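You operate a simulated robot arm through the tools that you are given. There is no shell and no other tool. Be economical: measure what you need, move in short steps, check, and stop when the job is done.

You run a simulated robot arm. Do the job below in one go: nothing can be reset, and whatever is moved stays where it is left.

JOB
Set the desk up for paperwork, with the lamp on medium.
Fine: slide the blue binder to about the middle of the green mat and open the bills drawer.
Where things are to end (x, y in the base frame): blue binder within 40 mm of [480, -580].
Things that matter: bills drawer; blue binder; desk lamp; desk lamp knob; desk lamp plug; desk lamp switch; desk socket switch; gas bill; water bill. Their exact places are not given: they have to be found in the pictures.

The check looks at the end state, three seconds after you hand in, the way a careful person would. Anything else that was tipped, shoved, dropped, spilled or broken makes it a failure.

ROBOT AND FRAMES
A 7-joint arm with a fingered hand on a trunk, on a base that drives. Base frame: it is fixed to the floor where the robot stands at the start and does not move with it; the origin is under the middle of the robot, x ahead of it, y to its left, z up. Units: mm, degrees, N and s.
With the tool pointing down near the work surface it reaches from about 100 to 560 mm from the robot's upright axis, wherever it stands. Its first joint turns from -115.0 to 115.0 degrees. Places, roughly: bills drawer [500, -200, 700]; desk lamp knob [500, -200, 800]; desk lamp switch [500, -100, 800]; desk socket switch [800, -300, 1000]. Payload 3.1 kg.
The tool frame sits at the grasp point between the pads (the TCP): z along the fingers, y along the line on which they close. The tips reach 22 mm beyond it. Largest opening 112 mm; the body of the gripper starts 60 mm behind the TCP. The gripper is a hand of 3 fingers: y runs from the thumb to the fingers, the wrist lies at [0, 0, -218] in the tool frame.
Orientation is told as [roll, pitch, yaw] about the base's x, y, z axes, in that order, counted from this pose: with the fingers straight down and closing along the base's y, the tool's x points along the base's -x, its y along +y and its z along -z.

CONTROLS
- The arm moves only by the tool jog_arm. Its argument "commands" is a list that holds one entry, the list of rows, each a list of 6 numbers: the shift along the tool's x, y, z in mm, then the turn, a rotation vector about the tool's x, y, z in degrees. In form: [[[x, y, z, ax, ay, az], ...]]. A call has 1 to 12 rows; each row is the pose to reach, as a shift and turn from the pose commanded when the call began, along the tool's axes at that moment. A row lasts 0.2 s, in which the tool goes at most 50 mm and 8.6 degrees; a call with a longer step from one row to the next is refused whole. Where a pose cannot be reached the arm comes as near as it can. A force on the tool above 40 N (or 10 N above the force at the start of the call, whichever is more), or a blocked arm, ends the call early, and 0.2 s more pass. In this call time passes only in rows, and 0.2 s behind the last. The reply holds the time, the measured pose of the TCP, the force on the tool along the base axes, the opening and the grip force, in the units named above and with some noise, with the torque about the TCP (base axes, N m) and any sound that the robot's microphone picked up.
- Cameras (640 x 400 px; columns grow to the right, rows downward): "scene" is now at [-12.1, 101.5, 1631.2]; the picture's right is [-0.74, -0.68, -0.00], its down [-0.56, 0.61, -0.57] and it looks along [0.38, -0.42, -0.82] (base axes); focal length 256 px, centre (320, 200). "wrist" rides on the gripper at [66, 3, -80] in the tool frame; the picture's right is [-0.05, 1.00, 0.00], its down [-0.77, -0.04, -0.64] and it looks along [-0.64, -0.03, 0.77] (tool axes); focal length 275 px, centre (320, 200).
- camera(camera): a new picture of that camera. The clock stands still meanwhile.
- slide_trunk(by): slides the trunk up (or, below 0, down) by that many mm; the arm and the scene camera ride with it, the base frame stays. It gives what a move gives, with no picture.
- drive_base(legs): drives the robot by 1 to 6 legs, each [ahead, left, turn to the left] in mm, mm and degrees, along the robot's own axes; the way and the turn of a leg run together, so that a leg with both is an arc; at most 1500 mm and 180 degrees a leg. The arm and the cameras ride along, it lands a little off, and it stops where it bumps. It gives what a move gives.
- finger_targets(finger1, finger2, thumb_bend): sets how far each is bent, from 0 (flat) to 1 (curled in); at 0.3 the hand is open as for a grip, at 0.7 the pads meet at the TCP. One left out holds its place. A second passes; each finger stops where it meets its share of the squeeze, and holds until it gets a number again. It is the only way to open and close the hand. It gives what a move gives, with no picture; readings hold the bend of each and the force on the fingers (four entries, about 0 where the hand has none), thumb and palm.
- aim_head(pan, tilt): turns the head with the scene camera to pan (to the left, within 155 degrees either way) and tilt (down, from -29 to 69), counted from straight ahead of the robot. It gives what a move gives.
- locate(camera, pixels): for up to 12 pixels [column, row] of the newest picture of that camera ("zoom" is the newest enlarged one), the place [x, y, z] in the base frame of the surface seen there, good to about 2 mm. The clock stands still meanwhile.
- enlarge(camera, box): a new picture of the part [left, top, right, bottom] of that camera's present view, enlarged. The clock stands still meanwhile.
- finish_job(): hands the job in; it is judged then, once.

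Keep the steps short. Do not move on a guess: measure, check each grasp and each placing, and mend mistakes. In all there are 80 turns and 60 pictures (those below and enlarged ones count). Leave the gripper open and the arm clear of the work at the hand-in unless told otherwise, and finish with a single line.

The tools are called after "Call:" by a JSON object that holds its "method" and its "body". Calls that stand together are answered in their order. jog_arm: Moves the arm, as the interface text tells. Its arguments: {"type":"object","properties":{"commands":{"type":"array","items":{"type":"array","items":{"type":"array","items":{"type":"number"}}}}},"required":["commands"]} The other tools are called the same way: slide_trunk (by) slides the trunk up or down; finger_targets (finger1, finger2, thumb_bend) moves the fingers one by one; drive_base (legs) drives the base; aim_head (pan, tilt) turns the head that bears the scene camera; camera (camera) takes a picture; locate (camera, pixels) gives the place of the surface under pixels of a picture; enlarge (camera, box) takes an enlarged picture of a part of a camera's view; finish_job () hands the job in.

At the start:

```text
clock: 0.0
tcp_pos: [191.2, -344.6, 1115.2]
orientation: [-0.1, 0.0, 0.0]
force: [-0.2, -0.7, -0.3]
moment: [-0.02, -0.03, -0.03]
finger_gap: 111.8
gripper_force: 0.0
shape: jaw
bend: [0.3, 0.3, 0.3]
finger forces: [0.1, 0.1, 0.1, 0.0, 0.0, 0.0]
trunk travel left (down, up): [-775.0, 215.0]
robot x, y, heading: [1.5, 0.3, -0.2]
head pan, tilt: [-47.3, 55.4]
```

scene: 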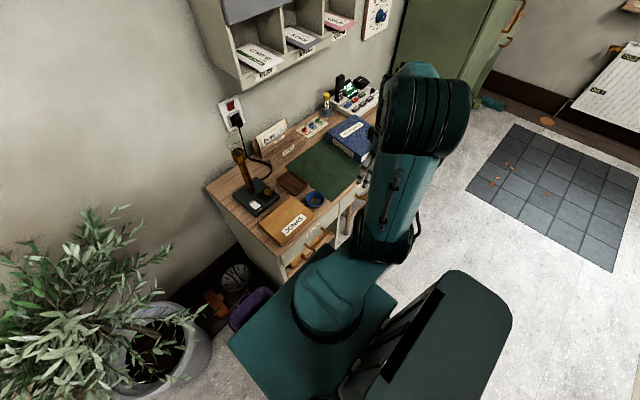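
wrist: 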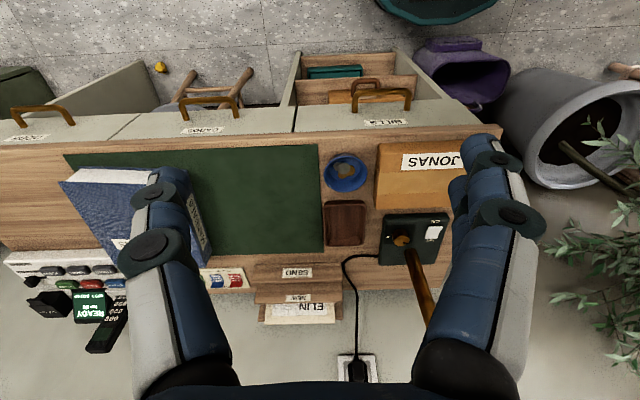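

I see the desk with the lamp, a binder on the right, and three drawers in front. I'll enlarge the details and locate the main things.

Call:
{"method": "enlarge", "body": {"camera": "scene", "box": [200, 80, 400, 280]}}

Call:
{"method": "enlarge", "body": {"camera": "wrist", "box": [220, 60, 500, 235]}}

Call:
{"method": "locate", "body": {"camera": "wrist", "pixels": [[66, 155], [317, 147], [323, 250], [105, 265], [75, 180], [155, 182], [384, 122], [357, 95], [407, 103], [403, 240], [432, 232], [357, 370]]}}

```text
2.00 times, centred on (300, 180) of scene
```

zoom: 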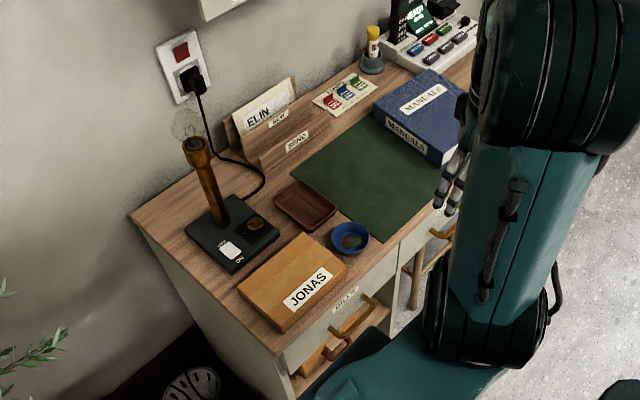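

```text
2.29 times, centred on (360, 148) of wrist
```

zoom: 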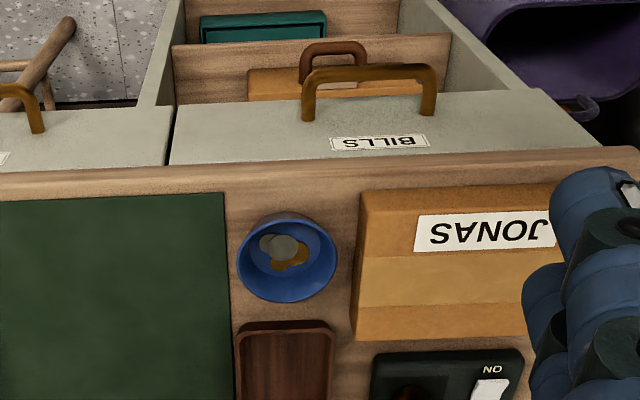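

```text
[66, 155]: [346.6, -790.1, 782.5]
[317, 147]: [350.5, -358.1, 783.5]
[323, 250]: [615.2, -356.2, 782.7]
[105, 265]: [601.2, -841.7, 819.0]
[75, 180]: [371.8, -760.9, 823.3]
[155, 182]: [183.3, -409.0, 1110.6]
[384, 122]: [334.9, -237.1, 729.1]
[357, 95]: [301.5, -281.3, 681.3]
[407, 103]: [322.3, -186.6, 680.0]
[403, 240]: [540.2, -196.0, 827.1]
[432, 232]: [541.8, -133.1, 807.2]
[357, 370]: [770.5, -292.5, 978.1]
```

Next, close views of the lamp base and the socket.

Call:
{"method": "enlarge", "body": {"camera": "scene", "box": [240, 165, 290, 220]}}

Call:
{"method": "enlarge", "body": {"camera": "scene", "box": [205, 85, 265, 145]}}

Call:
{"method": "enlarge", "body": {"camera": "wrist", "box": [370, 200, 460, 270]}}

Call:
{"method": "enlarge", "body": {"camera": "wrist", "box": [40, 140, 240, 300]}}

```text
7.27 times, centred on (265, 192) of scene
```

zoom: 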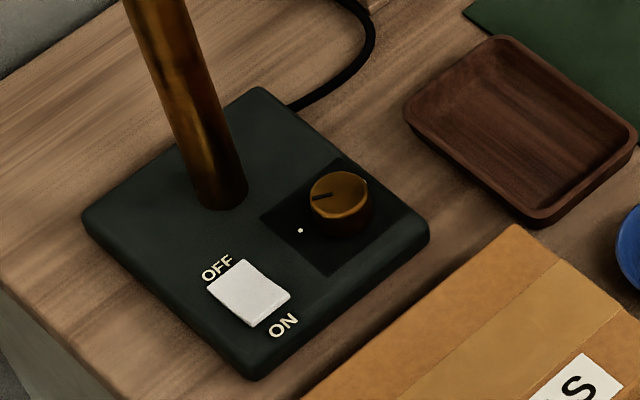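

```text
6.67 times, centred on (235, 115) of scene
```

zoom: 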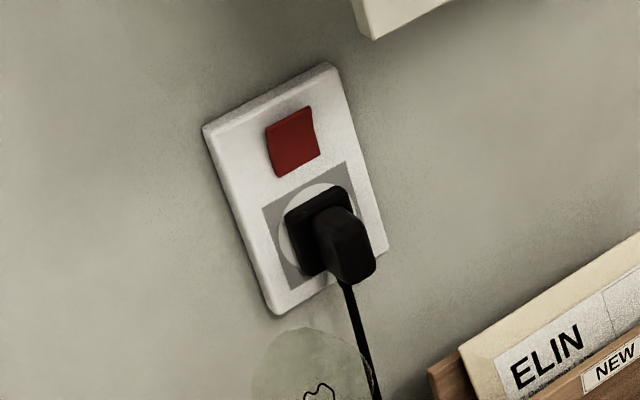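

```text
5.71 times, centred on (415, 235) of wrist
```

zoom: 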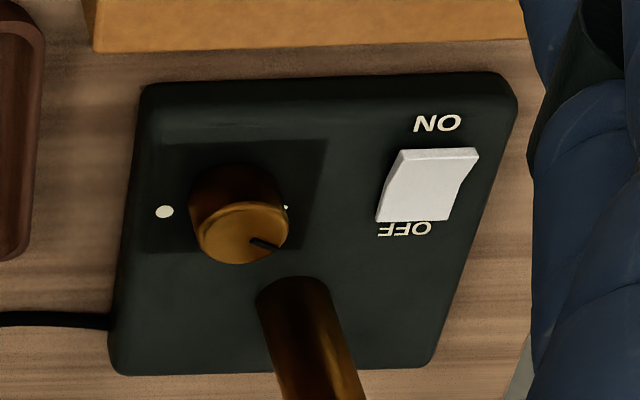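

```text
2.50 times, centred on (140, 220) of wrist
```

zoom: 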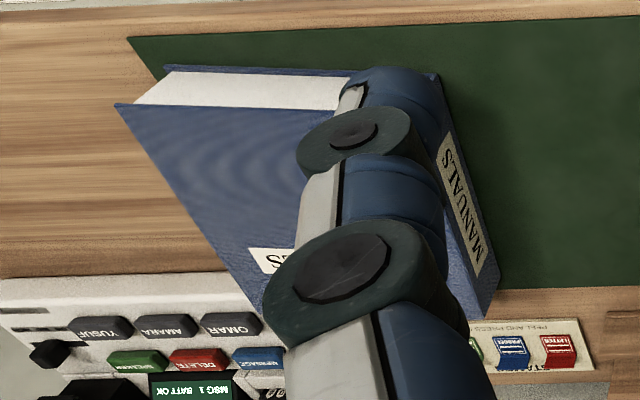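

The lamp knob seems to point at a small dot (low). I need to know how much room the base has, so I'll look down at the desk front.

Call:
{"method": "aim_head", "body": {"pan": -10, "tilt": 60}}

Call:
{"method": "camera", "body": {"camera": "scene"}}

```text
clock: 1.0
tcp_pos: [189.7, -344.3, 1116.2]
orientation: [0.0, -0.1, 0.0]
force: [1.2, -0.8, 0.0]
moment: [-0.02, -0.01, -0.04]
finger_gap: 111.8
gripper_force: 0.1
shape: jaw
bend: [0.3, 0.3, 0.3]
finger forces: [0.1, 0.0, 0.1, 0.1, 0.0, 0.1]
trunk travel left (down, up): [-775.0, 215.0]
robot x, y, heading: [1.1, -0.7, -0.1]
head pan, tilt: [-10.0, 60.0]
```

```text
51 pictures are left
```

scene: 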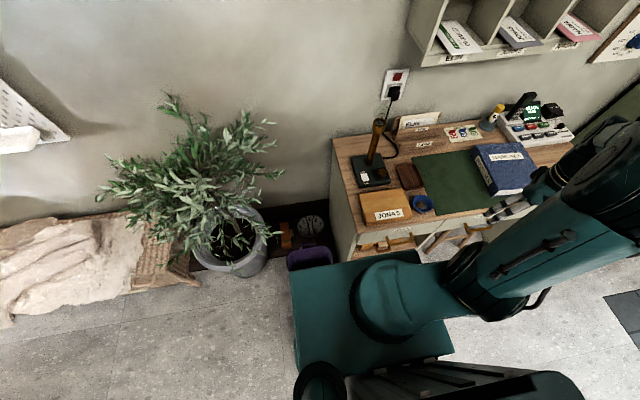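

I'll locate the corners of the teal base, the desk's left edge, and the things above.

Call:
{"method": "locate", "body": {"camera": "scene", "pixels": [[293, 268], [415, 252], [300, 368], [380, 290], [335, 140], [358, 232], [372, 172], [390, 95], [396, 75], [440, 60], [320, 250], [400, 262]]}}

```text
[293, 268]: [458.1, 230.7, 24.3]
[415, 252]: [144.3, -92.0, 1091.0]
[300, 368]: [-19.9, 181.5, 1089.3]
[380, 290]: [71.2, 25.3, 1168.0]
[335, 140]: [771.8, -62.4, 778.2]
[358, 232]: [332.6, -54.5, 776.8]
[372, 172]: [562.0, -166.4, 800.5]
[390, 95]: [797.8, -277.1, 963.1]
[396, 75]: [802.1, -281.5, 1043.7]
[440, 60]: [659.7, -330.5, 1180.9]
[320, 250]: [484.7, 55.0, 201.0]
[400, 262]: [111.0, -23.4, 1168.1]
```

Now I check what sticks out in front of the desk (stool legs, open lower box), using the wrist picture.

Call:
{"method": "locate", "body": {"camera": "wrist", "pixels": [[192, 75], [247, 70], [180, 98], [295, 55], [400, 55], [350, 58], [335, 72], [365, 83], [416, 75], [160, 68], [460, 50], [215, 98]]}}

Call:
{"method": "aim_head", "body": {"pan": -80, "tilt": 60}}

Call:
{"method": "camera", "body": {"camera": "scene"}}

```text
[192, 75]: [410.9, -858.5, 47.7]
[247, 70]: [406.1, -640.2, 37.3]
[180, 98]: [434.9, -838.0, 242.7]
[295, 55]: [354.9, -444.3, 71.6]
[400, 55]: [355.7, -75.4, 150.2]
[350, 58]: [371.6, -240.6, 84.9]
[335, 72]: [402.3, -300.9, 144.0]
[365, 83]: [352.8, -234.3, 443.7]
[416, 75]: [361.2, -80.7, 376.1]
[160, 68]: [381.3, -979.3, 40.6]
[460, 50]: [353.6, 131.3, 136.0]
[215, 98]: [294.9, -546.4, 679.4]
```

```text
clock: 2.4
tcp_pos: [191.0, -345.6, 1116.7]
orientation: [-0.1, 0.0, 0.0]
force: [0.2, 0.0, 0.4]
moment: [0.01, 0.05, 0.0]
finger_gap: 111.8
gripper_force: 0.0
shape: jaw
bend: [0.3, 0.3, 0.3]
finger forces: [0.0, 0.0, 0.0, 0.1, 0.1, 0.1]
trunk travel left (down, up): [-775.0, 215.0]
robot x, y, heading: [-0.4, -1.1, 0.1]
head pan, tilt: [-80.0, 60.0]
```

```text
50 pictures are left
```

scene: 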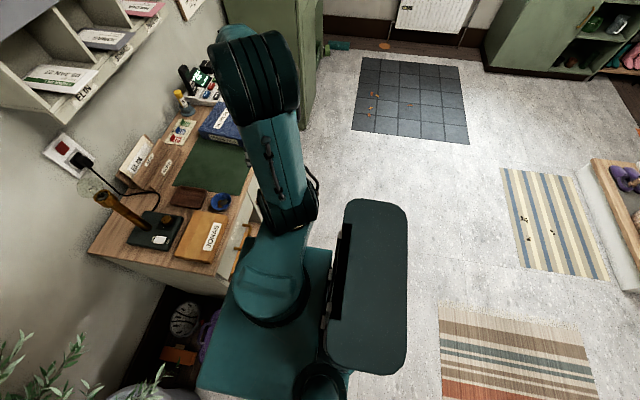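

The floor right of the robot is clear and everything in the desk stays behind x≈295. I drive 300 mm right along the desk.

Call:
{"method": "drive_base", "body": {"legs": [[0, -300, 0]]}}

Call:
{"method": "drive_base", "body": {"legs": [[60, 0, 0]]}}

Call:
{"method": "aim_head", "body": {"pan": 5, "tilt": 55}}

Call:
{"method": "camera", "body": {"camera": "scene"}}

```text
clock: 4.5
tcp_pos: [195.9, -650.2, 1116.2]
orientation: [0.0, 0.0, 0.5]
force: [0.4, 0.3, -0.5]
moment: [-0.01, -0.04, -0.05]
finger_gap: 112.0
gripper_force: 0.0
shape: jaw
bend: [0.3, 0.3, 0.3]
finger forces: [0.0, 0.1, 0.0, 0.0, 0.0, 0.0]
trunk travel left (down, up): [-775.0, 215.0]
robot x, y, heading: [1.2, -301.4, 0.2]
head pan, tilt: [-80.0, 60.0]
```

```text
clock: 5.5
tcp_pos: [255.2, -649.6, 1115.9]
orientation: [0.0, 0.1, 0.5]
force: [0.1, 0.3, 0.3]
moment: [-0.01, -0.02, -0.02]
finger_gap: 111.8
gripper_force: 0.1
shape: jaw
bend: [0.3, 0.3, 0.3]
finger forces: [0.0, 0.0, 0.0, 0.1, 0.0, 0.0]
trunk travel left (down, up): [-775.0, 215.0]
robot x, y, heading: [62.4, -304.2, 0.5]
head pan, tilt: [-80.0, 60.0]
```

```text
clock: 7.1
tcp_pos: [254.5, -648.1, 1116.6]
orientation: [0.0, 0.0, 0.4]
force: [0.3, 0.6, 0.0]
moment: [0.0, -0.04, -0.03]
finger_gap: 111.7
gripper_force: 0.1
shape: jaw
bend: [0.3, 0.3, 0.3]
finger forces: [0.0, 0.1, 0.0, 0.0, 0.0, 0.1]
trunk travel left (down, up): [-775.0, 215.0]
robot x, y, heading: [58.0, -308.3, 0.6]
head pan, tilt: [5.0, 55.0]
```

```text
49 pictures are left
```

scene: 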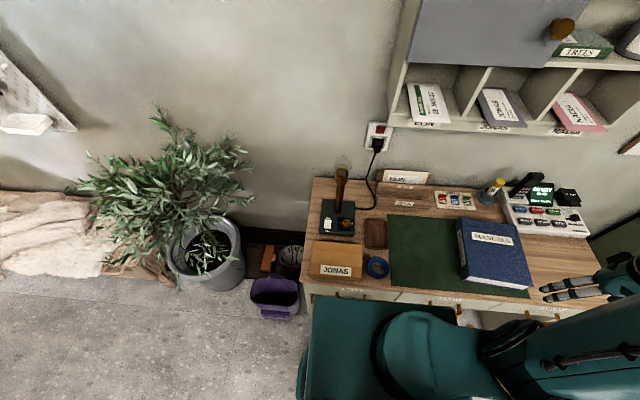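

Now a good view from in front: lamp base, socket and binder corners.

Call:
{"method": "enlarge", "body": {"camera": "scene", "box": [305, 190, 365, 245]}}

Call:
{"method": "enlarge", "body": {"camera": "scene", "box": [355, 110, 405, 165]}}

Call:
{"method": "locate", "body": {"camera": "scene", "pixels": [[457, 220], [508, 222], [530, 285], [463, 276], [458, 228], [389, 217], [391, 287], [527, 295], [500, 255], [480, 200], [532, 286], [465, 282]]}}

```text
7.27 times, centred on (335, 218) of scene
```

zoom: 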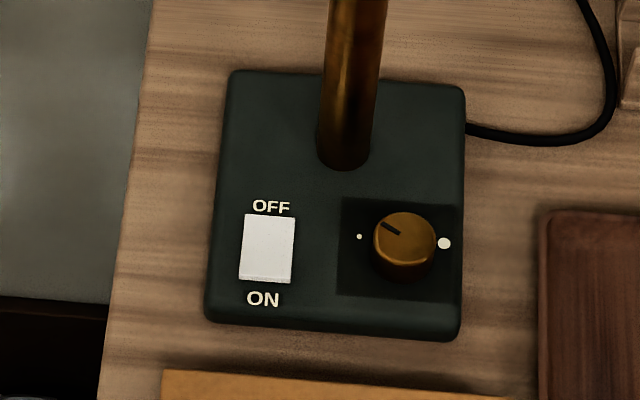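

```text
7.27 times, centred on (380, 138) of scene
```

zoom: 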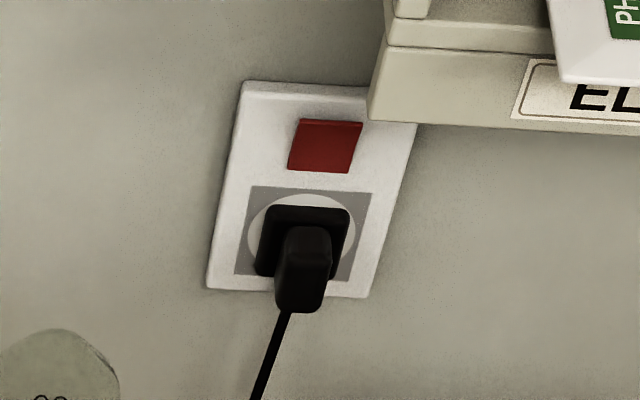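

```text
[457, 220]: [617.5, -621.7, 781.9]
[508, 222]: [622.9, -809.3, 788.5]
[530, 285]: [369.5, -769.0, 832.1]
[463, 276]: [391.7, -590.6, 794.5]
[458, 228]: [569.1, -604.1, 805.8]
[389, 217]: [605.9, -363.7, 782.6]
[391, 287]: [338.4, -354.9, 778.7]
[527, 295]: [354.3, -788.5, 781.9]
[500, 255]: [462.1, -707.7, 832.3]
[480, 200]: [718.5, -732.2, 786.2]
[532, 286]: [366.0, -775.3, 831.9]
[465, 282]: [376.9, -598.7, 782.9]
```

The lamp switch's front (ON) edge looks raised, so it's off. I re-enlarge to locate the switch and knob exactly.

Call:
{"method": "enlarge", "body": {"camera": "scene", "box": [305, 190, 365, 245]}}

Call:
{"method": "locate", "body": {"camera": "zoom", "pixels": [[268, 222], [267, 247], [266, 268], [245, 247], [290, 247], [405, 238], [385, 232], [425, 240], [405, 218], [405, 255], [359, 236], [444, 243]]}}

Call:
{"method": "locate", "body": {"camera": "zoom", "pixels": [[345, 150], [350, 20], [263, 298], [380, 229], [400, 235], [230, 310], [440, 330], [455, 95], [404, 270], [404, 288]]}}

```text
7.27 times, centred on (335, 218) of scene
```

zoom: 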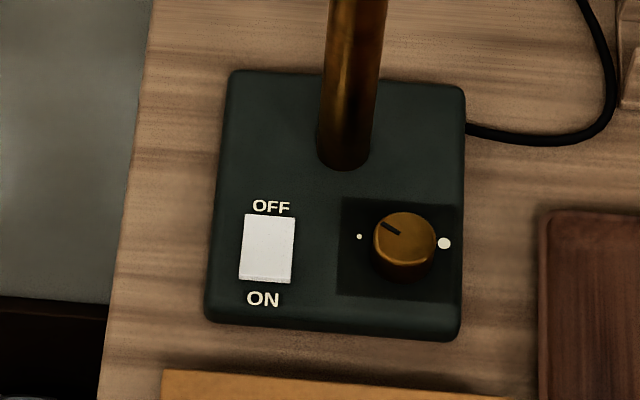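

```text
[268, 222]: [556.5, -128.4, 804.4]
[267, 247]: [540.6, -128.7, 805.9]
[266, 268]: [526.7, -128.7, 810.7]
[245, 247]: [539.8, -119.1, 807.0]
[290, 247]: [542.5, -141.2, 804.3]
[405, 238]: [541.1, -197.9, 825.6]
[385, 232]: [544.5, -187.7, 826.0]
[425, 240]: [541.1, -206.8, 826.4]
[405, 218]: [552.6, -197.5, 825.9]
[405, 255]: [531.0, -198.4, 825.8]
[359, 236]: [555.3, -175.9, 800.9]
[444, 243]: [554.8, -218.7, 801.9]
```

```text
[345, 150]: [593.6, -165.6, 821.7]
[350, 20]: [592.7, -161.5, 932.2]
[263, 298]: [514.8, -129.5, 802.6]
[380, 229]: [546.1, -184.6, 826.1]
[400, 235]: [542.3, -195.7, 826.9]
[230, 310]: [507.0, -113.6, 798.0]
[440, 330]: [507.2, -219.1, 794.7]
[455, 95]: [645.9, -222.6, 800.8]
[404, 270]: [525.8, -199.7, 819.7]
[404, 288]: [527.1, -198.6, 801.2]
```

Knob centre is about (541,-198), top z 826; dots sit ±57° about the wall direction, so medium should be straight towards the wall. I check the lamp pole and bulb height for clearance.

Call:
{"method": "enlarge", "body": {"camera": "scene", "box": [310, 140, 370, 215]}}

Call:
{"method": "locate", "body": {"camera": "zoom", "pixels": [[322, 150], [322, 185], [345, 150], [300, 150], [322, 110], [322, 90], [300, 100], [345, 100], [322, 230], [335, 260], [305, 260]]}}

```text
5.33 times, centred on (340, 178) of scene
```

zoom: 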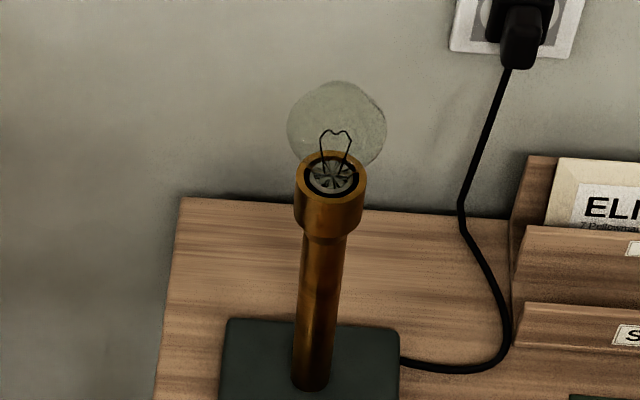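

```text
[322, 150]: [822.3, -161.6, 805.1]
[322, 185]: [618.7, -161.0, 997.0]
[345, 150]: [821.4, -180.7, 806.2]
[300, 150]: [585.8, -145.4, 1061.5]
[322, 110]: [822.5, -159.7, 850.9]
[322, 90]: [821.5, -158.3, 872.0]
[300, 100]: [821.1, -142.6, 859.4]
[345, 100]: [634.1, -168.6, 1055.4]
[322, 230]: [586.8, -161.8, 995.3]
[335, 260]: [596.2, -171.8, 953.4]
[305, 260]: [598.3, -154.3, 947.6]
```

The bulb tops out at z≈1075 above (605,-162), so I'll lean the hand back from it. First press the ON end at (525,-129). I move the hand to (400,-129,920) turned 90°, then close the fingers.

Call:
{"method": "jog_arm", "body": {"commands": [[[-12, 43, 16, 0, 0, -7.5], [-24, 86, 33, 0, 0, -15], [-36, 130, 49, 0, 0, -22.5], [-49, 173, 65, 0, 0, -30], [-61, 216, 82, 0, 0, -37.5], [-73, 260, 98, 0, 0, -45], [-85, 303, 114, 0, 0, -52.5], [-97, 346, 131, 0, 0, -60], [-110, 389, 147, 0, 0, -67.5], [-122, 432, 163, 0, 0, -75], [-134, 476, 180, 0, 0, -82.5], [-146, 519, 196, 0, 0, -90]]]}}

Call:
{"method": "finger_targets", "body": {"finger1": 0.7, "finger2": 0.7, "thumb_bend": 0.7}}

Call:
{"method": "camera", "body": {"camera": "wrist"}}

Call:
{"method": "camera", "body": {"camera": "scene"}}

```text
clock: 9.7
tcp_pos: [393.9, -130.2, 920.5]
orientation: [0.0, 0.0, 90.6]
force: [0.3, 0.7, 0.2]
moment: [-0.01, 0.0, 0.0]
finger_gap: 112.0
gripper_force: 0.1
shape: jaw
bend: [0.3, 0.3, 0.3]
finger forces: [0.0, 0.0, 0.1, 0.0, 0.1, 0.0]
trunk travel left (down, up): [-775.0, 215.0]
robot x, y, heading: [59.7, -309.3, 0.5]
head pan, tilt: [5.0, 55.0]
```

```text
clock: 10.7
tcp_pos: [394.0, -131.4, 922.2]
orientation: [0.1, 0.0, 90.5]
force: [0.2, 0.1, 0.2]
moment: [-0.01, 0.02, -0.03]
finger_gap: 3.0
gripper_force: 0.0
shape: fingers
bend: [0.7, 0.7, 0.7]
finger forces: [0.1, 0.1, 0.0, 0.0, 0.0, 0.1]
trunk travel left (down, up): [-775.0, 215.0]
robot x, y, heading: [58.4, -305.9, 0.5]
head pan, tilt: [5.0, 55.0]
```

```text
44 pictures are left
```

wrist: 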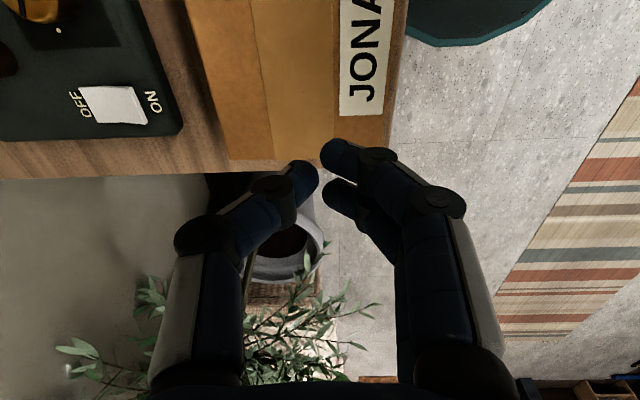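

```text
43 pictures are left
```

scene: 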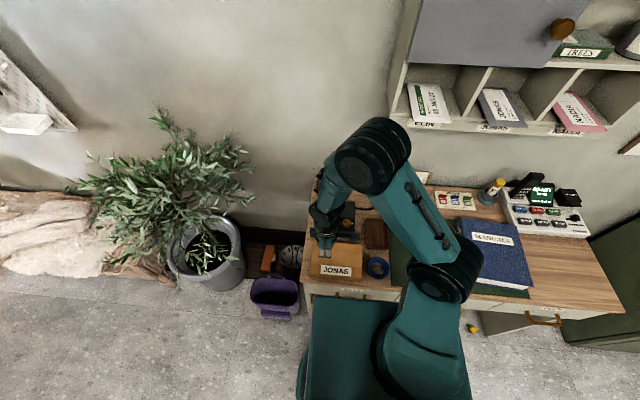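

The fingers are closed with the thumb on the wall side. I lean back 15°, go forward over the ON end and stop about 28 mm above it.

Call:
{"method": "jog_arm", "body": {"commands": [[[-1, -41, 0, 5, 0, 0], [-2, -83, 0, 10, 0, 0], [-2, -124, 0, 15, 0, 0], [-2, -124, 31, 15, 0, 0], [-2, -124, 61, 15, 0, 0]]]}}

Call:
{"method": "camera", "body": {"camera": "wrist"}}

```text
clock: 11.9
tcp_pos: [521.4, -125.9, 857.1]
orientation: [-15.0, 0.0, 90.4]
force: [-0.5, -0.1, -0.5]
moment: [0.01, -0.02, 0.01]
finger_gap: 2.8
gripper_force: 0.1
shape: fingers
bend: [0.7, 0.7, 0.7]
finger forces: [0.1, 0.0, 0.0, 0.0, 0.0, 0.0]
trunk travel left (down, up): [-775.0, 215.0]
robot x, y, heading: [60.6, -307.3, 0.5]
head pan, tilt: [5.0, 55.0]
```

```text
42 pictures are left
```

wrist: 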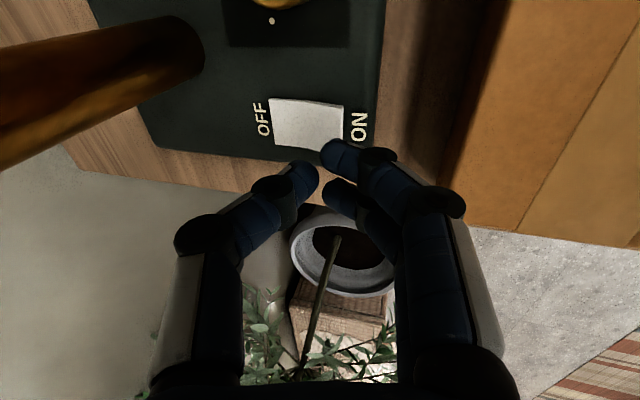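

The ON end is just below the tips. I press straight down in small steps, watching the force.

Call:
{"method": "jog_arm", "body": {"commands": [[[3, 9.1, 18.3, 0, 0, 0], [3, 10.1, 22.1, 0, 0, 0], [3, 11.1, 26, 0, 0, 0], [3, 12.2, 29.9, 0, 0, 0]]]}}

```text
clock: 12.9
tcp_pos: [514.5, -128.4, 828.9]
orientation: [-15.0, -0.1, 90.5]
force: [-0.2, 0.3, 0.5]
moment: [-0.02, -0.01, 0.02]
finger_gap: 2.5
gripper_force: 0.0
shape: fingers
bend: [0.7, 0.7, 0.7]
finger forces: [0.0, 0.0, 0.1, 0.0, 0.4, 0.1]
trunk travel left (down, up): [-775.0, 215.0]
robot x, y, heading: [61.2, -308.7, 0.5]
head pan, tilt: [5.0, 55.0]
```

The thumb only just touches (0.4 N). I shift 5 mm toward the wall and press further.

Call:
{"method": "jog_arm", "body": {"commands": [[[0, -4.3, 3.2, 0, 0, 0], [0, -3.8, 5.2, 0, 0, 0], [0, -3.3, 7.1, 0, 0, 0], [0, -2.7, 9, 0, 0, 0]]]}}

Call:
{"method": "camera", "body": {"camera": "wrist"}}

```text
clock: 13.9
tcp_pos: [519.0, -129.4, 823.6]
orientation: [-15.7, -0.4, 90.5]
force: [-8.1, -4.2, 32.2]
moment: [-0.14, -0.13, -0.06]
finger_gap: 3.4
gripper_force: 18.0
shape: fingers
bend: [0.71, 0.71, 0.7]
finger forces: [9.4, 7.4, 0.0, 0.0, 19.1, 0.1]
trunk travel left (down, up): [-775.0, 215.0]
robot x, y, heading: [58.6, -304.5, 0.7]
head pan, tilt: [5.0, 55.0]
stopped in row 4: the force on the tool passed its limit (the readings are from after the stop); the commanded pose is now the measured one
```

```text
41 pictures are left
```

wrist: 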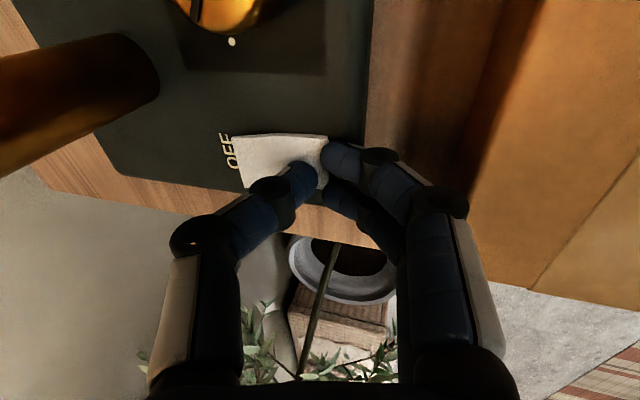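

32 N went onto the switch. I lift off 60 mm and look at it.

Call:
{"method": "jog_arm", "body": {"commands": [[[0, -3, -30, 0, 0, 0], [0, -6, -61, 0, 0, 0]]]}}

Call:
{"method": "enlarge", "body": {"camera": "wrist", "box": [160, 0, 420, 180]}}

```text
clock: 14.5
tcp_pos: [508.6, -125.6, 883.7]
orientation: [-15.2, -0.3, 90.5]
force: [0.2, -0.3, 0.0]
moment: [0.03, 0.0, 0.01]
finger_gap: 2.5
gripper_force: 0.1
shape: fingers
bend: [0.7, 0.7, 0.7]
finger forces: [0.0, 0.0, 0.1, 0.0, 0.0, 0.0]
trunk travel left (down, up): [-775.0, 215.0]
robot x, y, heading: [56.8, -303.8, 0.4]
head pan, tilt: [5.0, 55.0]
```

```text
2.22 times, centred on (290, 90) of wrist
```

zoom: 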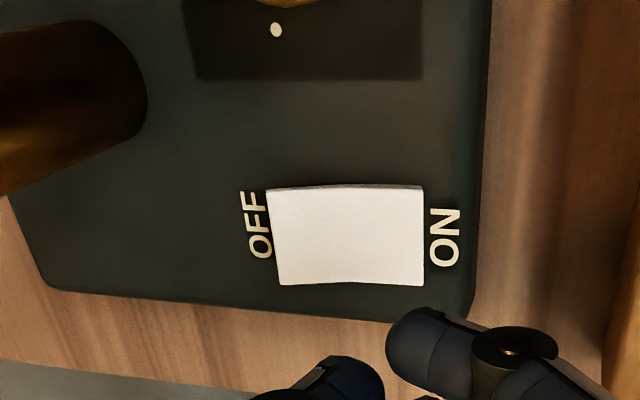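

I check which end is high now.

Call:
{"method": "locate", "body": {"camera": "zoom", "pixels": [[285, 235], [320, 235], [350, 235], [380, 235], [412, 235], [300, 210], [400, 210], [350, 320], [350, 150]]}}

Call:
{"method": "enlarge", "body": {"camera": "scene", "box": [290, 140, 390, 250]}}

```text
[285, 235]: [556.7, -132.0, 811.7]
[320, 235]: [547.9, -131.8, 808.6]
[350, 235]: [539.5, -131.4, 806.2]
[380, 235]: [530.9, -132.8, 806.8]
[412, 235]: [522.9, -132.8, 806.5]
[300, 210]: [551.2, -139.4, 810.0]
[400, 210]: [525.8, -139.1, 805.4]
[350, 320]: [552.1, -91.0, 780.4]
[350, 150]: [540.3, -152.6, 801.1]
```

```text
3.64 times, centred on (340, 195) of scene
```

zoom: 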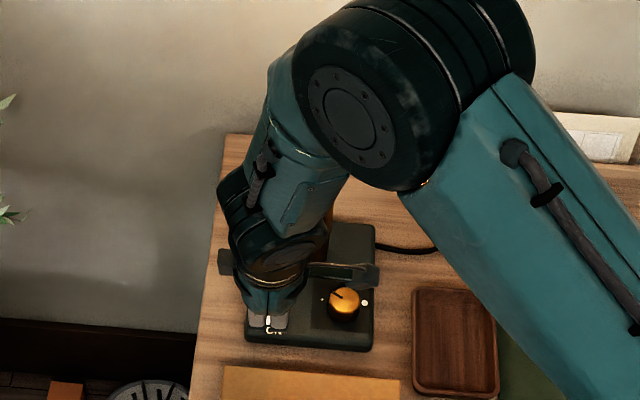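

The OFF end is now high and ON is down, so the switch is on and the base looks lit. Next I part-open the fingers and move over the knob, hand turned to yaw 60 and leaning away from the pole.

Call:
{"method": "finger_targets", "body": {"finger1": 0.5, "finger2": 0.5, "thumb_bend": 0.5}}

Call:
{"method": "jog_arm", "body": {"commands": [[[15, -6, 2.3, -2.1, -2.1, 6.3], [30, -11, 4.6, -4.3, -4.3, 12.6], [46, -17, 7, -6.4, -6.4, 18.9], [61, -22, 9.3, -8.6, -8.5, 25.2], [76, -28, 11.6, -10.7, -10.65, 31.5]]]}}

Call:
{"method": "camera", "body": {"camera": "wrist"}}

```text
clock: 15.5
tcp_pos: [510.8, -126.3, 881.9]
orientation: [-15.2, -0.3, 90.5]
force: [0.2, 0.0, -0.5]
moment: [0.01, 0.02, 0.02]
finger_gap: 54.1
gripper_force: 0.0
shape: fingers
bend: [0.5, 0.5, 0.5]
finger forces: [0.1, 0.0, 0.0, 0.0, 0.0, 0.0]
trunk travel left (down, up): [-775.0, 215.0]
robot x, y, heading: [60.2, -306.0, 0.6]
head pan, tilt: [5.0, 55.0]
```

```text
clock: 16.7
tcp_pos: [540.9, -203.1, 877.9]
orientation: [0.0, -15.4, 60.5]
force: [0.1, -0.8, -0.5]
moment: [-0.02, 0.02, 0.02]
finger_gap: 54.7
gripper_force: 0.1
shape: fingers
bend: [0.5, 0.5, 0.5]
finger forces: [0.0, 0.0, 0.0, 0.1, 0.1, 0.0]
trunk travel left (down, up): [-775.0, 215.0]
robot x, y, heading: [60.0, -308.3, 0.5]
head pan, tilt: [5.0, 55.0]
```

```text
38 pictures are left
```

wrist: 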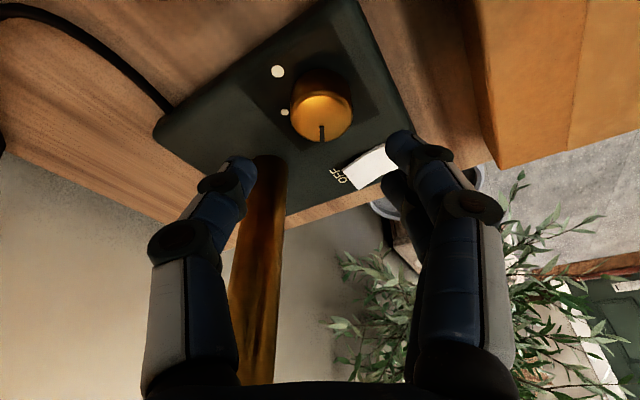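

I see the middle dot at (285,112) and the large one at (278,71). I locate these and the knob.

Call:
{"method": "locate", "body": {"camera": "wrist", "pixels": [[285, 112], [278, 71], [321, 139], [321, 127], [321, 112], [295, 115], [349, 115], [321, 92]]}}

```text
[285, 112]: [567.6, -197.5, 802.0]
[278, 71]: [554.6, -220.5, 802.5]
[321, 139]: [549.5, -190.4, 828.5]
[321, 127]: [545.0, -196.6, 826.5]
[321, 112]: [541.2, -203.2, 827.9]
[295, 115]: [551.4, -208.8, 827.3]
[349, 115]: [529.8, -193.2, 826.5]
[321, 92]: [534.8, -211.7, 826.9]
```

Medium dot is at (567.6,-197.5), due wallward of the knob centre; the pointer sits at the low dot, so the turn is about 57° clockwise. I go straight down 48 mm around the knob.

Call:
{"method": "jog_arm", "body": {"commands": [[[4, 0, 15.5, 0, 0, 0], [8, 0, 31, 0, 0, 0], [10.4, 0, 38.6, 0, 0, 0], [12.4, 0, 46.4, 0, 0, 0]]]}}

Call:
{"method": "camera", "body": {"camera": "wrist"}}

```text
clock: 17.7
tcp_pos: [542.2, -204.2, 830.5]
orientation: [0.0, -15.5, 60.5]
force: [-0.8, 0.1, 12.2]
moment: [0.16, 0.33, 0.04]
finger_gap: 57.7
gripper_force: 5.8
shape: fingers
bend: [0.5, 0.5, 0.5]
finger forces: [10.6, 0.0, 0.0, 0.0, 1.6, 0.0]
trunk travel left (down, up): [-775.0, 215.0]
robot x, y, heading: [58.8, -306.8, 0.2]
head pan, tilt: [5.0, 55.0]
```

```text
37 pictures are left
```

wrist: 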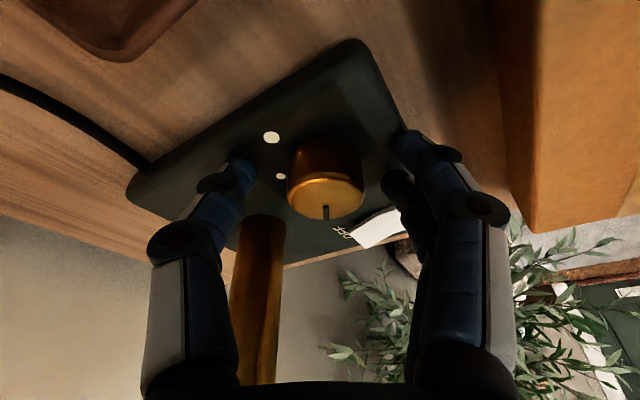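

One fingertip touches the base (10.6 N), so I raise 4 mm and then close on the knob.

Call:
{"method": "jog_arm", "body": {"commands": [[[-1, 0, -4, 0, 0, 0]]]}}

Call:
{"method": "finger_targets", "body": {"finger1": 0.68, "finger2": 0.68, "thumb_bend": 0.68}}

Call:
{"method": "camera", "body": {"camera": "wrist"}}

```text
clock: 18.1
tcp_pos: [541.5, -203.7, 834.3]
orientation: [0.0, -15.2, 60.6]
force: [0.0, 0.1, -0.5]
moment: [-0.02, -0.01, -0.01]
finger_gap: 55.6
gripper_force: 0.1
shape: fingers
bend: [0.5, 0.5, 0.5]
finger forces: [0.0, 0.0, 0.1, 0.1, 0.1, 0.1]
trunk travel left (down, up): [-775.0, 215.0]
robot x, y, heading: [60.0, -306.6, 0.3]
head pan, tilt: [5.0, 55.0]
```

```text
clock: 19.1
tcp_pos: [541.3, -204.1, 832.2]
orientation: [0.0, -15.2, 60.6]
force: [-3.2, 1.0, -0.3]
moment: [0.0, 0.07, 0.03]
finger_gap: 25.3
gripper_force: 8.0
shape: fingers
bend: [0.61, 0.61, 0.64]
finger forces: [5.0, 4.8, 0.0, 0.1, 6.4, 0.0]
trunk travel left (down, up): [-775.0, 215.0]
robot x, y, heading: [60.5, -306.0, 0.2]
head pan, tilt: [5.0, 55.0]
```

```text
36 pictures are left
```

wrist: 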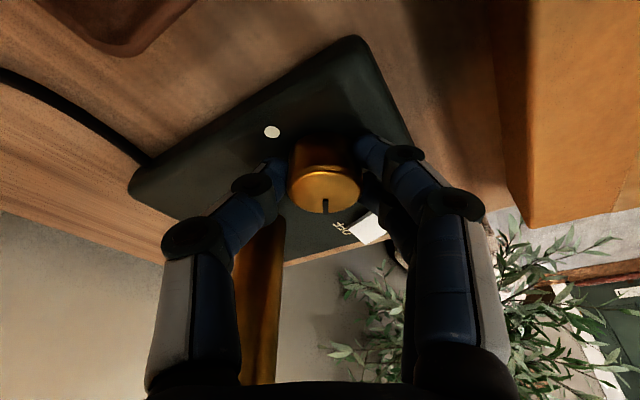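

The knob is gripped (5, 5 and 6 N). I turn the hand 57° clockwise about the vertical.

Call:
{"method": "jog_arm", "body": {"commands": [[[0, 0.3, 0, 1.9, 0, 6.9], [0, 0.8, 0, 3.7, 0, 13.8], [0, 1.2, 0, 5.6, 0, 20.7], [0, 1.7, 0, 7.4, 0, 27.6], [0.1, 2.2, 0, 9.3, 0, 34.4], [0.2, 2.7, 0, 11.1, 0, 41.3], [0.2, 3.2, 0, 13, 0, 48.2], [0.3, 3.8, 0, 14.8, 0, 55.1]]]}}

Call:
{"method": "camera", "body": {"camera": "wrist"}}

```text
clock: 20.9
tcp_pos: [539.8, -201.1, 833.5]
orientation: [0.1, -15.2, 3.4]
force: [-0.1, 0.9, 0.5]
moment: [-0.01, 0.02, -0.01]
finger_gap: 24.8
gripper_force: 7.8
shape: fingers
bend: [0.62, 0.61, 0.64]
finger forces: [4.3, 4.5, 0.0, 0.0, 7.4, 0.0]
trunk travel left (down, up): [-775.0, 215.0]
robot x, y, heading: [58.3, -307.6, 0.5]
head pan, tilt: [5.0, 55.0]
```

```text
35 pictures are left
```

wrist: 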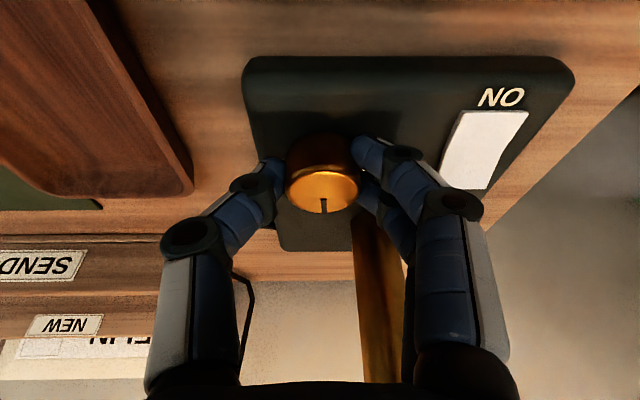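

The knob turned with the hand. I open a little, lift 60 mm straight up and look.

Call:
{"method": "finger_targets", "body": {"finger1": 0.5, "finger2": 0.5, "thumb_bend": 0.5}}

Call:
{"method": "jog_arm", "body": {"commands": [[[-8, 0, -29, 0, 0, 0], [-15.7, 0, -58, 0, 0, 0], [32, 0, -70, 0, 0, 0], [80, 0, -83, 0, 0, 0]]]}}

Call:
{"method": "camera", "body": {"camera": "wrist"}}

Call:
{"method": "enlarge", "body": {"camera": "scene", "box": [300, 140, 400, 250]}}

```text
clock: 21.9
tcp_pos: [539.4, -200.1, 833.0]
orientation: [0.1, -15.2, 3.4]
force: [-0.5, -0.2, 0.4]
moment: [-0.02, -0.02, -0.01]
finger_gap: 54.0
gripper_force: 0.1
shape: fingers
bend: [0.5, 0.5, 0.5]
finger forces: [0.0, 0.0, 0.0, 0.0, 0.0, 0.0]
trunk travel left (down, up): [-775.0, 215.0]
robot x, y, heading: [60.2, -308.8, 0.6]
head pan, tilt: [5.0, 55.0]
```

```text
clock: 22.9
tcp_pos: [437.7, -209.4, 895.9]
orientation: [0.1, -15.3, 3.5]
force: [0.1, -0.6, 0.1]
moment: [0.01, -0.02, 0.01]
finger_gap: 54.5
gripper_force: 0.1
shape: fingers
bend: [0.5, 0.5, 0.5]
finger forces: [0.1, 0.0, 0.0, 0.0, 0.0, 0.0]
trunk travel left (down, up): [-775.0, 215.0]
robot x, y, heading: [61.4, -305.0, 0.5]
head pan, tilt: [5.0, 55.0]
```

```text
34 pictures are left
```

wrist: 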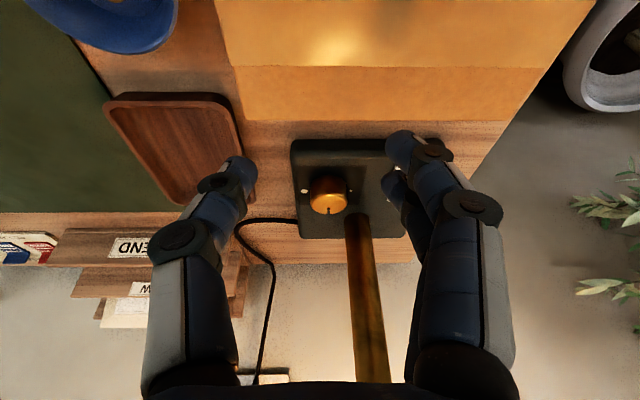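

```text
3.64 times, centred on (350, 195) of scene
```

zoom: 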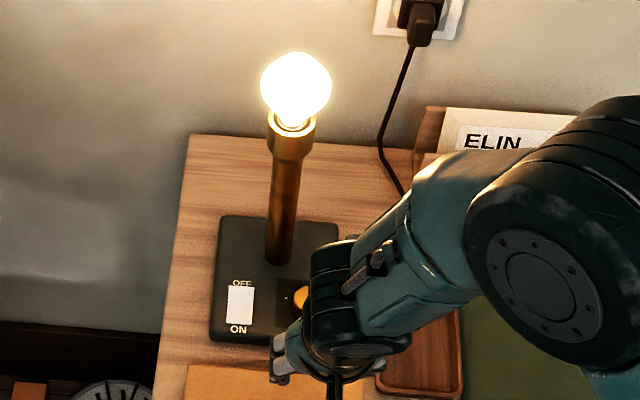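

The lamp is lit. Now the binder: I enlarge it to measure corners.

Call:
{"method": "enlarge", "body": {"camera": "scene", "box": [430, 190, 560, 310]}}

```text
3.33 times, centred on (495, 250) of scene
```

zoom: 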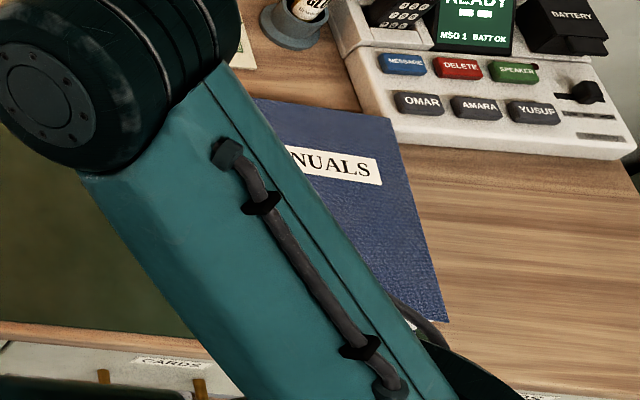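

Call:
{"method": "locate", "body": {"camera": "zoom", "pixels": [[265, 105], [392, 122], [443, 316], [420, 220], [330, 112], [372, 130], [450, 330], [400, 110], [345, 120], [20, 250]]}}

```text
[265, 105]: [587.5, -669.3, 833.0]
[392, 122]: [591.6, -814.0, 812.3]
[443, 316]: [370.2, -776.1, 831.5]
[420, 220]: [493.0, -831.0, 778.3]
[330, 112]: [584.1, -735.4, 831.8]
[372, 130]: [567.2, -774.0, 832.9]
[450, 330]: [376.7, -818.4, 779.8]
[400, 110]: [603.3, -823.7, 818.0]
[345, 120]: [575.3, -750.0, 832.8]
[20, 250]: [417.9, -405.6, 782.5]
```

I drive 200 mm right for the binder push, then raise the hand above the binder for a clear view.

Call:
{"method": "drive_base", "body": {"legs": [[0, -200, 0]]}}

Call:
{"method": "jog_arm", "body": {"commands": [[[8, -30, -20, 0, -3, 0], [16, -60, -40, 0, -6, 0], [24, -90, -60, 0, -9, 0], [32, -120, -80, 0, -12, 0], [40, -150, -100, 0, -15, 0], [48, -180, -120, 0, -15, 0], [56, -210, -140, 0, -15, 0], [64, -240, -150, 0, -15, 0], [72, -270, -160, 0, -15, 0]]]}}

Call:
{"method": "camera", "body": {"camera": "wrist"}}

```text
clock: 24.5
tcp_pos: [440.6, -413.3, 896.4]
orientation: [0.2, -15.2, 3.3]
force: [0.2, 0.1, 0.5]
moment: [0.02, -0.03, 0.0]
finger_gap: 54.7
gripper_force: 0.1
shape: fingers
bend: [0.5, 0.5, 0.5]
finger forces: [0.0, 0.0, 0.1, 0.1, 0.1, 0.1]
trunk travel left (down, up): [-775.0, 215.0]
robot x, y, heading: [67.8, -510.0, 0.2]
head pan, tilt: [5.0, 55.0]
```

```text
clock: 26.5
tcp_pos: [371.8, -624.9, 1056.1]
orientation: [-0.6, -29.8, 3.1]
force: [-0.2, -0.1, -0.6]
moment: [-0.02, -0.03, 0.04]
finger_gap: 54.4
gripper_force: 0.0
shape: fingers
bend: [0.5, 0.5, 0.5]
finger forces: [0.0, 0.0, 0.0, 0.1, 0.0, 0.0]
out of reach, approached as far as the arm can: row 6, 7, 8, 9
trunk travel left (down, up): [-775.0, 215.0]
robot x, y, heading: [59.8, -505.2, 0.3]
head pan, tilt: [5.0, 55.0]
```

```text
31 pictures are left
```

wrist: 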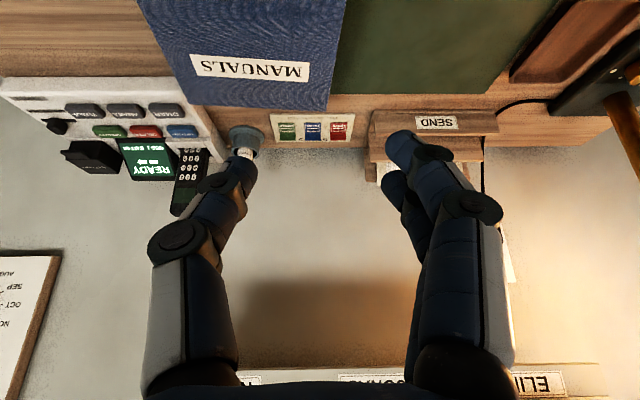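

I tilted the wrong way; I level the hand and centre it over the binder.

Call:
{"method": "jog_arm", "body": {"commands": [[[14, -16, 4, 0, 7.5, 0], [27, -32, 8, 0, 15, 0], [41, -48, 12, 0, 22.5, 0], [55, -65, 15, 0, 30, 0]]]}}

Call:
{"method": "camera", "body": {"camera": "wrist"}}

```text
clock: 27.5
tcp_pos: [334.6, -690.6, 967.7]
orientation: [2.4, -1.6, 3.3]
force: [0.8, 0.2, -0.4]
moment: [0.02, -0.06, 0.01]
finger_gap: 55.0
gripper_force: 0.0
shape: fingers
bend: [0.5, 0.5, 0.5]
finger forces: [0.1, 0.0, 0.1, 0.0, 0.0, 0.0]
out of reach, approached as far as the arm can: row 2, 3, 4
trunk travel left (down, up): [-775.0, 215.0]
robot x, y, heading: [60.6, -505.9, 0.4]
head pan, tilt: [5.0, 55.0]
```

```text
30 pictures are left
```

wrist: 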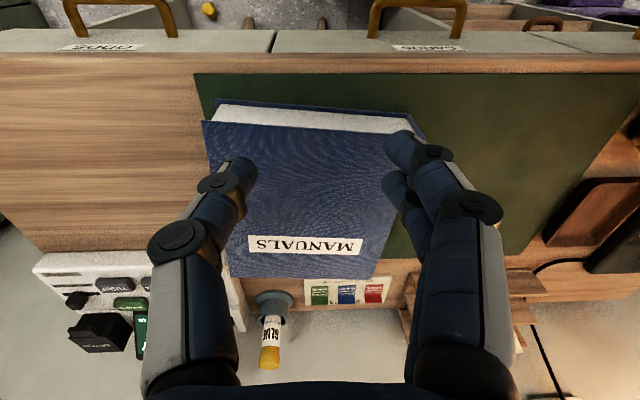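

The binder is in clear view; I locate its corners.

Call:
{"method": "locate", "body": {"camera": "wrist", "pixels": [[206, 125], [220, 175], [300, 274], [367, 274], [392, 225], [416, 140], [217, 108], [421, 122], [300, 180], [212, 160], [150, 180], [193, 90]]}}

```text
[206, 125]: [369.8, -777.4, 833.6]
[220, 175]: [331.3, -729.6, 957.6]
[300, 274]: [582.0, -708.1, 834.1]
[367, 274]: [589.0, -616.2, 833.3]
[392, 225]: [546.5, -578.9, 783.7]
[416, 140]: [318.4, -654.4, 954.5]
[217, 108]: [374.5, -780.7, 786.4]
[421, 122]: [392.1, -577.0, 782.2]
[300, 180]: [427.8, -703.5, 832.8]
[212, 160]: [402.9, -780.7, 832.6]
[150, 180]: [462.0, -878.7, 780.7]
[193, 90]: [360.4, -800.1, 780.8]
```

Binder centre is about (480,-697), rotated ~4°; it must go +117 mm in y. I close the fingers and move to the right of it, hand turned to yaw −90 so a finger's flat side will push.

Call:
{"method": "finger_targets", "body": {"finger1": 0.7, "finger2": 0.7, "thumb_bend": 0.7}}

Call:
{"method": "jog_arm", "body": {"commands": [[[-12, -14, 2, 0, 0, 8.45], [-24, -27, 4, 0, 0, 16.9], [-36, -41, 6, 0, 0, 25.4], [-48, -55, 7, 0, 0, 33.8], [-60, -68, 9, 0, 0, 42.3], [-72, -82, 11, 0, 0, 50.7], [-84, -95, 13, 0, 0, 59.2], [-96, -109, 15, 0, 0, 67.6], [-108, -123, 16, 0, 0, 76.1], [-120, -136, 18, 0, 0, 84.5], [-132, -150, 20, 0, 0, 93]]]}}

```text
clock: 28.5
tcp_pos: [334.4, -689.8, 967.8]
orientation: [2.3, -1.9, 3.4]
force: [0.1, -0.5, 0.4]
moment: [-0.02, -0.02, -0.02]
finger_gap: 2.9
gripper_force: 0.0
shape: fingers
bend: [0.7, 0.7, 0.7]
finger forces: [0.0, 0.0, 0.1, 0.0, 0.0, 0.0]
trunk travel left (down, up): [-775.0, 215.0]
robot x, y, heading: [61.5, -506.2, 0.3]
head pan, tilt: [5.0, 55.0]
```

```text
clock: 30.9
tcp_pos: [349.2, -729.4, 939.1]
orientation: [0.4, 0.0, -85.3]
force: [-1.0, -0.9, -0.8]
moment: [0.05, -0.18, -0.02]
finger_gap: 2.2
gripper_force: 0.1
shape: fingers
bend: [0.7, 0.7, 0.7]
finger forces: [0.1, 0.1, 0.0, 0.1, 0.1, 0.1]
out of reach, approached as far as the arm can: row 1, 2, 3, 4, 5, 6, 7, 8, 9, 10, 11
trunk travel left (down, up): [-775.0, 215.0]
robot x, y, heading: [65.3, -510.2, 0.5]
head pan, tilt: [5.0, 55.0]
```

The arm says it can't get there. I look at how the arm lies.

Call:
{"method": "camera", "body": {"camera": "scene"}}

```text
29 pictures are left
```

scene: 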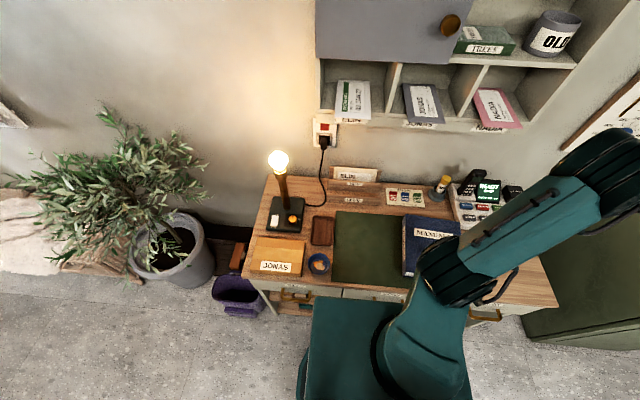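

The elbow is far out to the right. I check the room to the right (green cabinet) before driving further that way.

Call:
{"method": "locate", "body": {"camera": "scene", "pixels": [[600, 270], [540, 320], [625, 345], [560, 300], [620, 150], [600, 180], [545, 215], [455, 285], [635, 230], [630, 130], [410, 330], [500, 300]]}}

```text
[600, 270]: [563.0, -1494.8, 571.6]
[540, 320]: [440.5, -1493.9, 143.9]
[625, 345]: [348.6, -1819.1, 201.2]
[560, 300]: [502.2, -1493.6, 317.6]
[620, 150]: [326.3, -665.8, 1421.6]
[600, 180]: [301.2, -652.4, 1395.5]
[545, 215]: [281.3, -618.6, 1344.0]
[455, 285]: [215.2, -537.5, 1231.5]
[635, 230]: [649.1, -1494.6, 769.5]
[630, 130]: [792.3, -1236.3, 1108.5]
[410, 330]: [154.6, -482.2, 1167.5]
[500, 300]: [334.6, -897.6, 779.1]
```

The elbow is up above the hand, near a folded posture. I try a small move outward and down from here.

Call:
{"method": "jog_arm", "body": {"commands": [[[0, 30, 0, 0, 0, 0], [0, 60, 0, 0, 0, 0]]]}}

```text
clock: 31.5
tcp_pos: [386.8, -717.1, 940.4]
orientation: [0.9, 0.2, -86.5]
force: [0.0, 1.0, 0.0]
moment: [0.01, 0.0, 0.01]
finger_gap: 2.3
gripper_force: 0.0
shape: fingers
bend: [0.7, 0.7, 0.7]
finger forces: [0.1, 0.0, 0.0, 0.0, 0.0, 0.0]
out of reach, approached as far as the arm can: row 2
trunk travel left (down, up): [-775.0, 215.0]
robot x, y, heading: [60.1, -505.7, 0.4]
head pan, tilt: [5.0, 55.0]
```

A wrist or elbow limit is in the way here, so I drive 250 mm further right to have the work ahead of me, then turn the hand back toward yaw 0.

Call:
{"method": "drive_base", "body": {"legs": [[0, -250, 0]]}}

Call:
{"method": "jog_arm", "body": {"commands": [[[4, 0, 0, 0, 0, -8], [8, 0, 0, 0, 0, -16], [12, 0, 0, 0, 0, -24], [16, 0, 0, 0, 0, -32], [20, 0, 0, 0, 0, -40], [24, 0, 0, 0, 0, -48], [28, 0, 0, 0, 0, -56], [32, 0, 0, 0, 0, -64], [36, 0, 0, 0, 0, -72], [40, 0, 0, 0, 0, -80], [40, 0, 0, 0, 0, -86]]]}}

```text
clock: 33.3
tcp_pos: [389.0, -970.2, 940.3]
orientation: [1.0, 0.3, -86.2]
force: [-0.6, 0.4, 0.6]
moment: [0.02, 0.01, 0.01]
finger_gap: 2.6
gripper_force: 0.1
shape: fingers
bend: [0.7, 0.7, 0.7]
finger forces: [0.0, 0.0, 0.0, 0.1, 0.0, 0.1]
trunk travel left (down, up): [-775.0, 215.0]
robot x, y, heading: [66.1, -755.2, 0.5]
head pan, tilt: [5.0, 55.0]
```

```text
clock: 35.7
tcp_pos: [387.6, -930.9, 940.1]
orientation: [0.4, -1.0, -0.1]
force: [-1.0, -0.8, -0.7]
moment: [0.0, 0.01, 0.0]
finger_gap: 2.4
gripper_force: 0.1
shape: fingers
bend: [0.7, 0.7, 0.7]
finger forces: [0.0, 0.0, 0.0, 0.0, 0.0, 0.1]
trunk travel left (down, up): [-775.0, 215.0]
robot x, y, heading: [62.9, -757.8, 0.7]
head pan, tilt: [5.0, 55.0]
```

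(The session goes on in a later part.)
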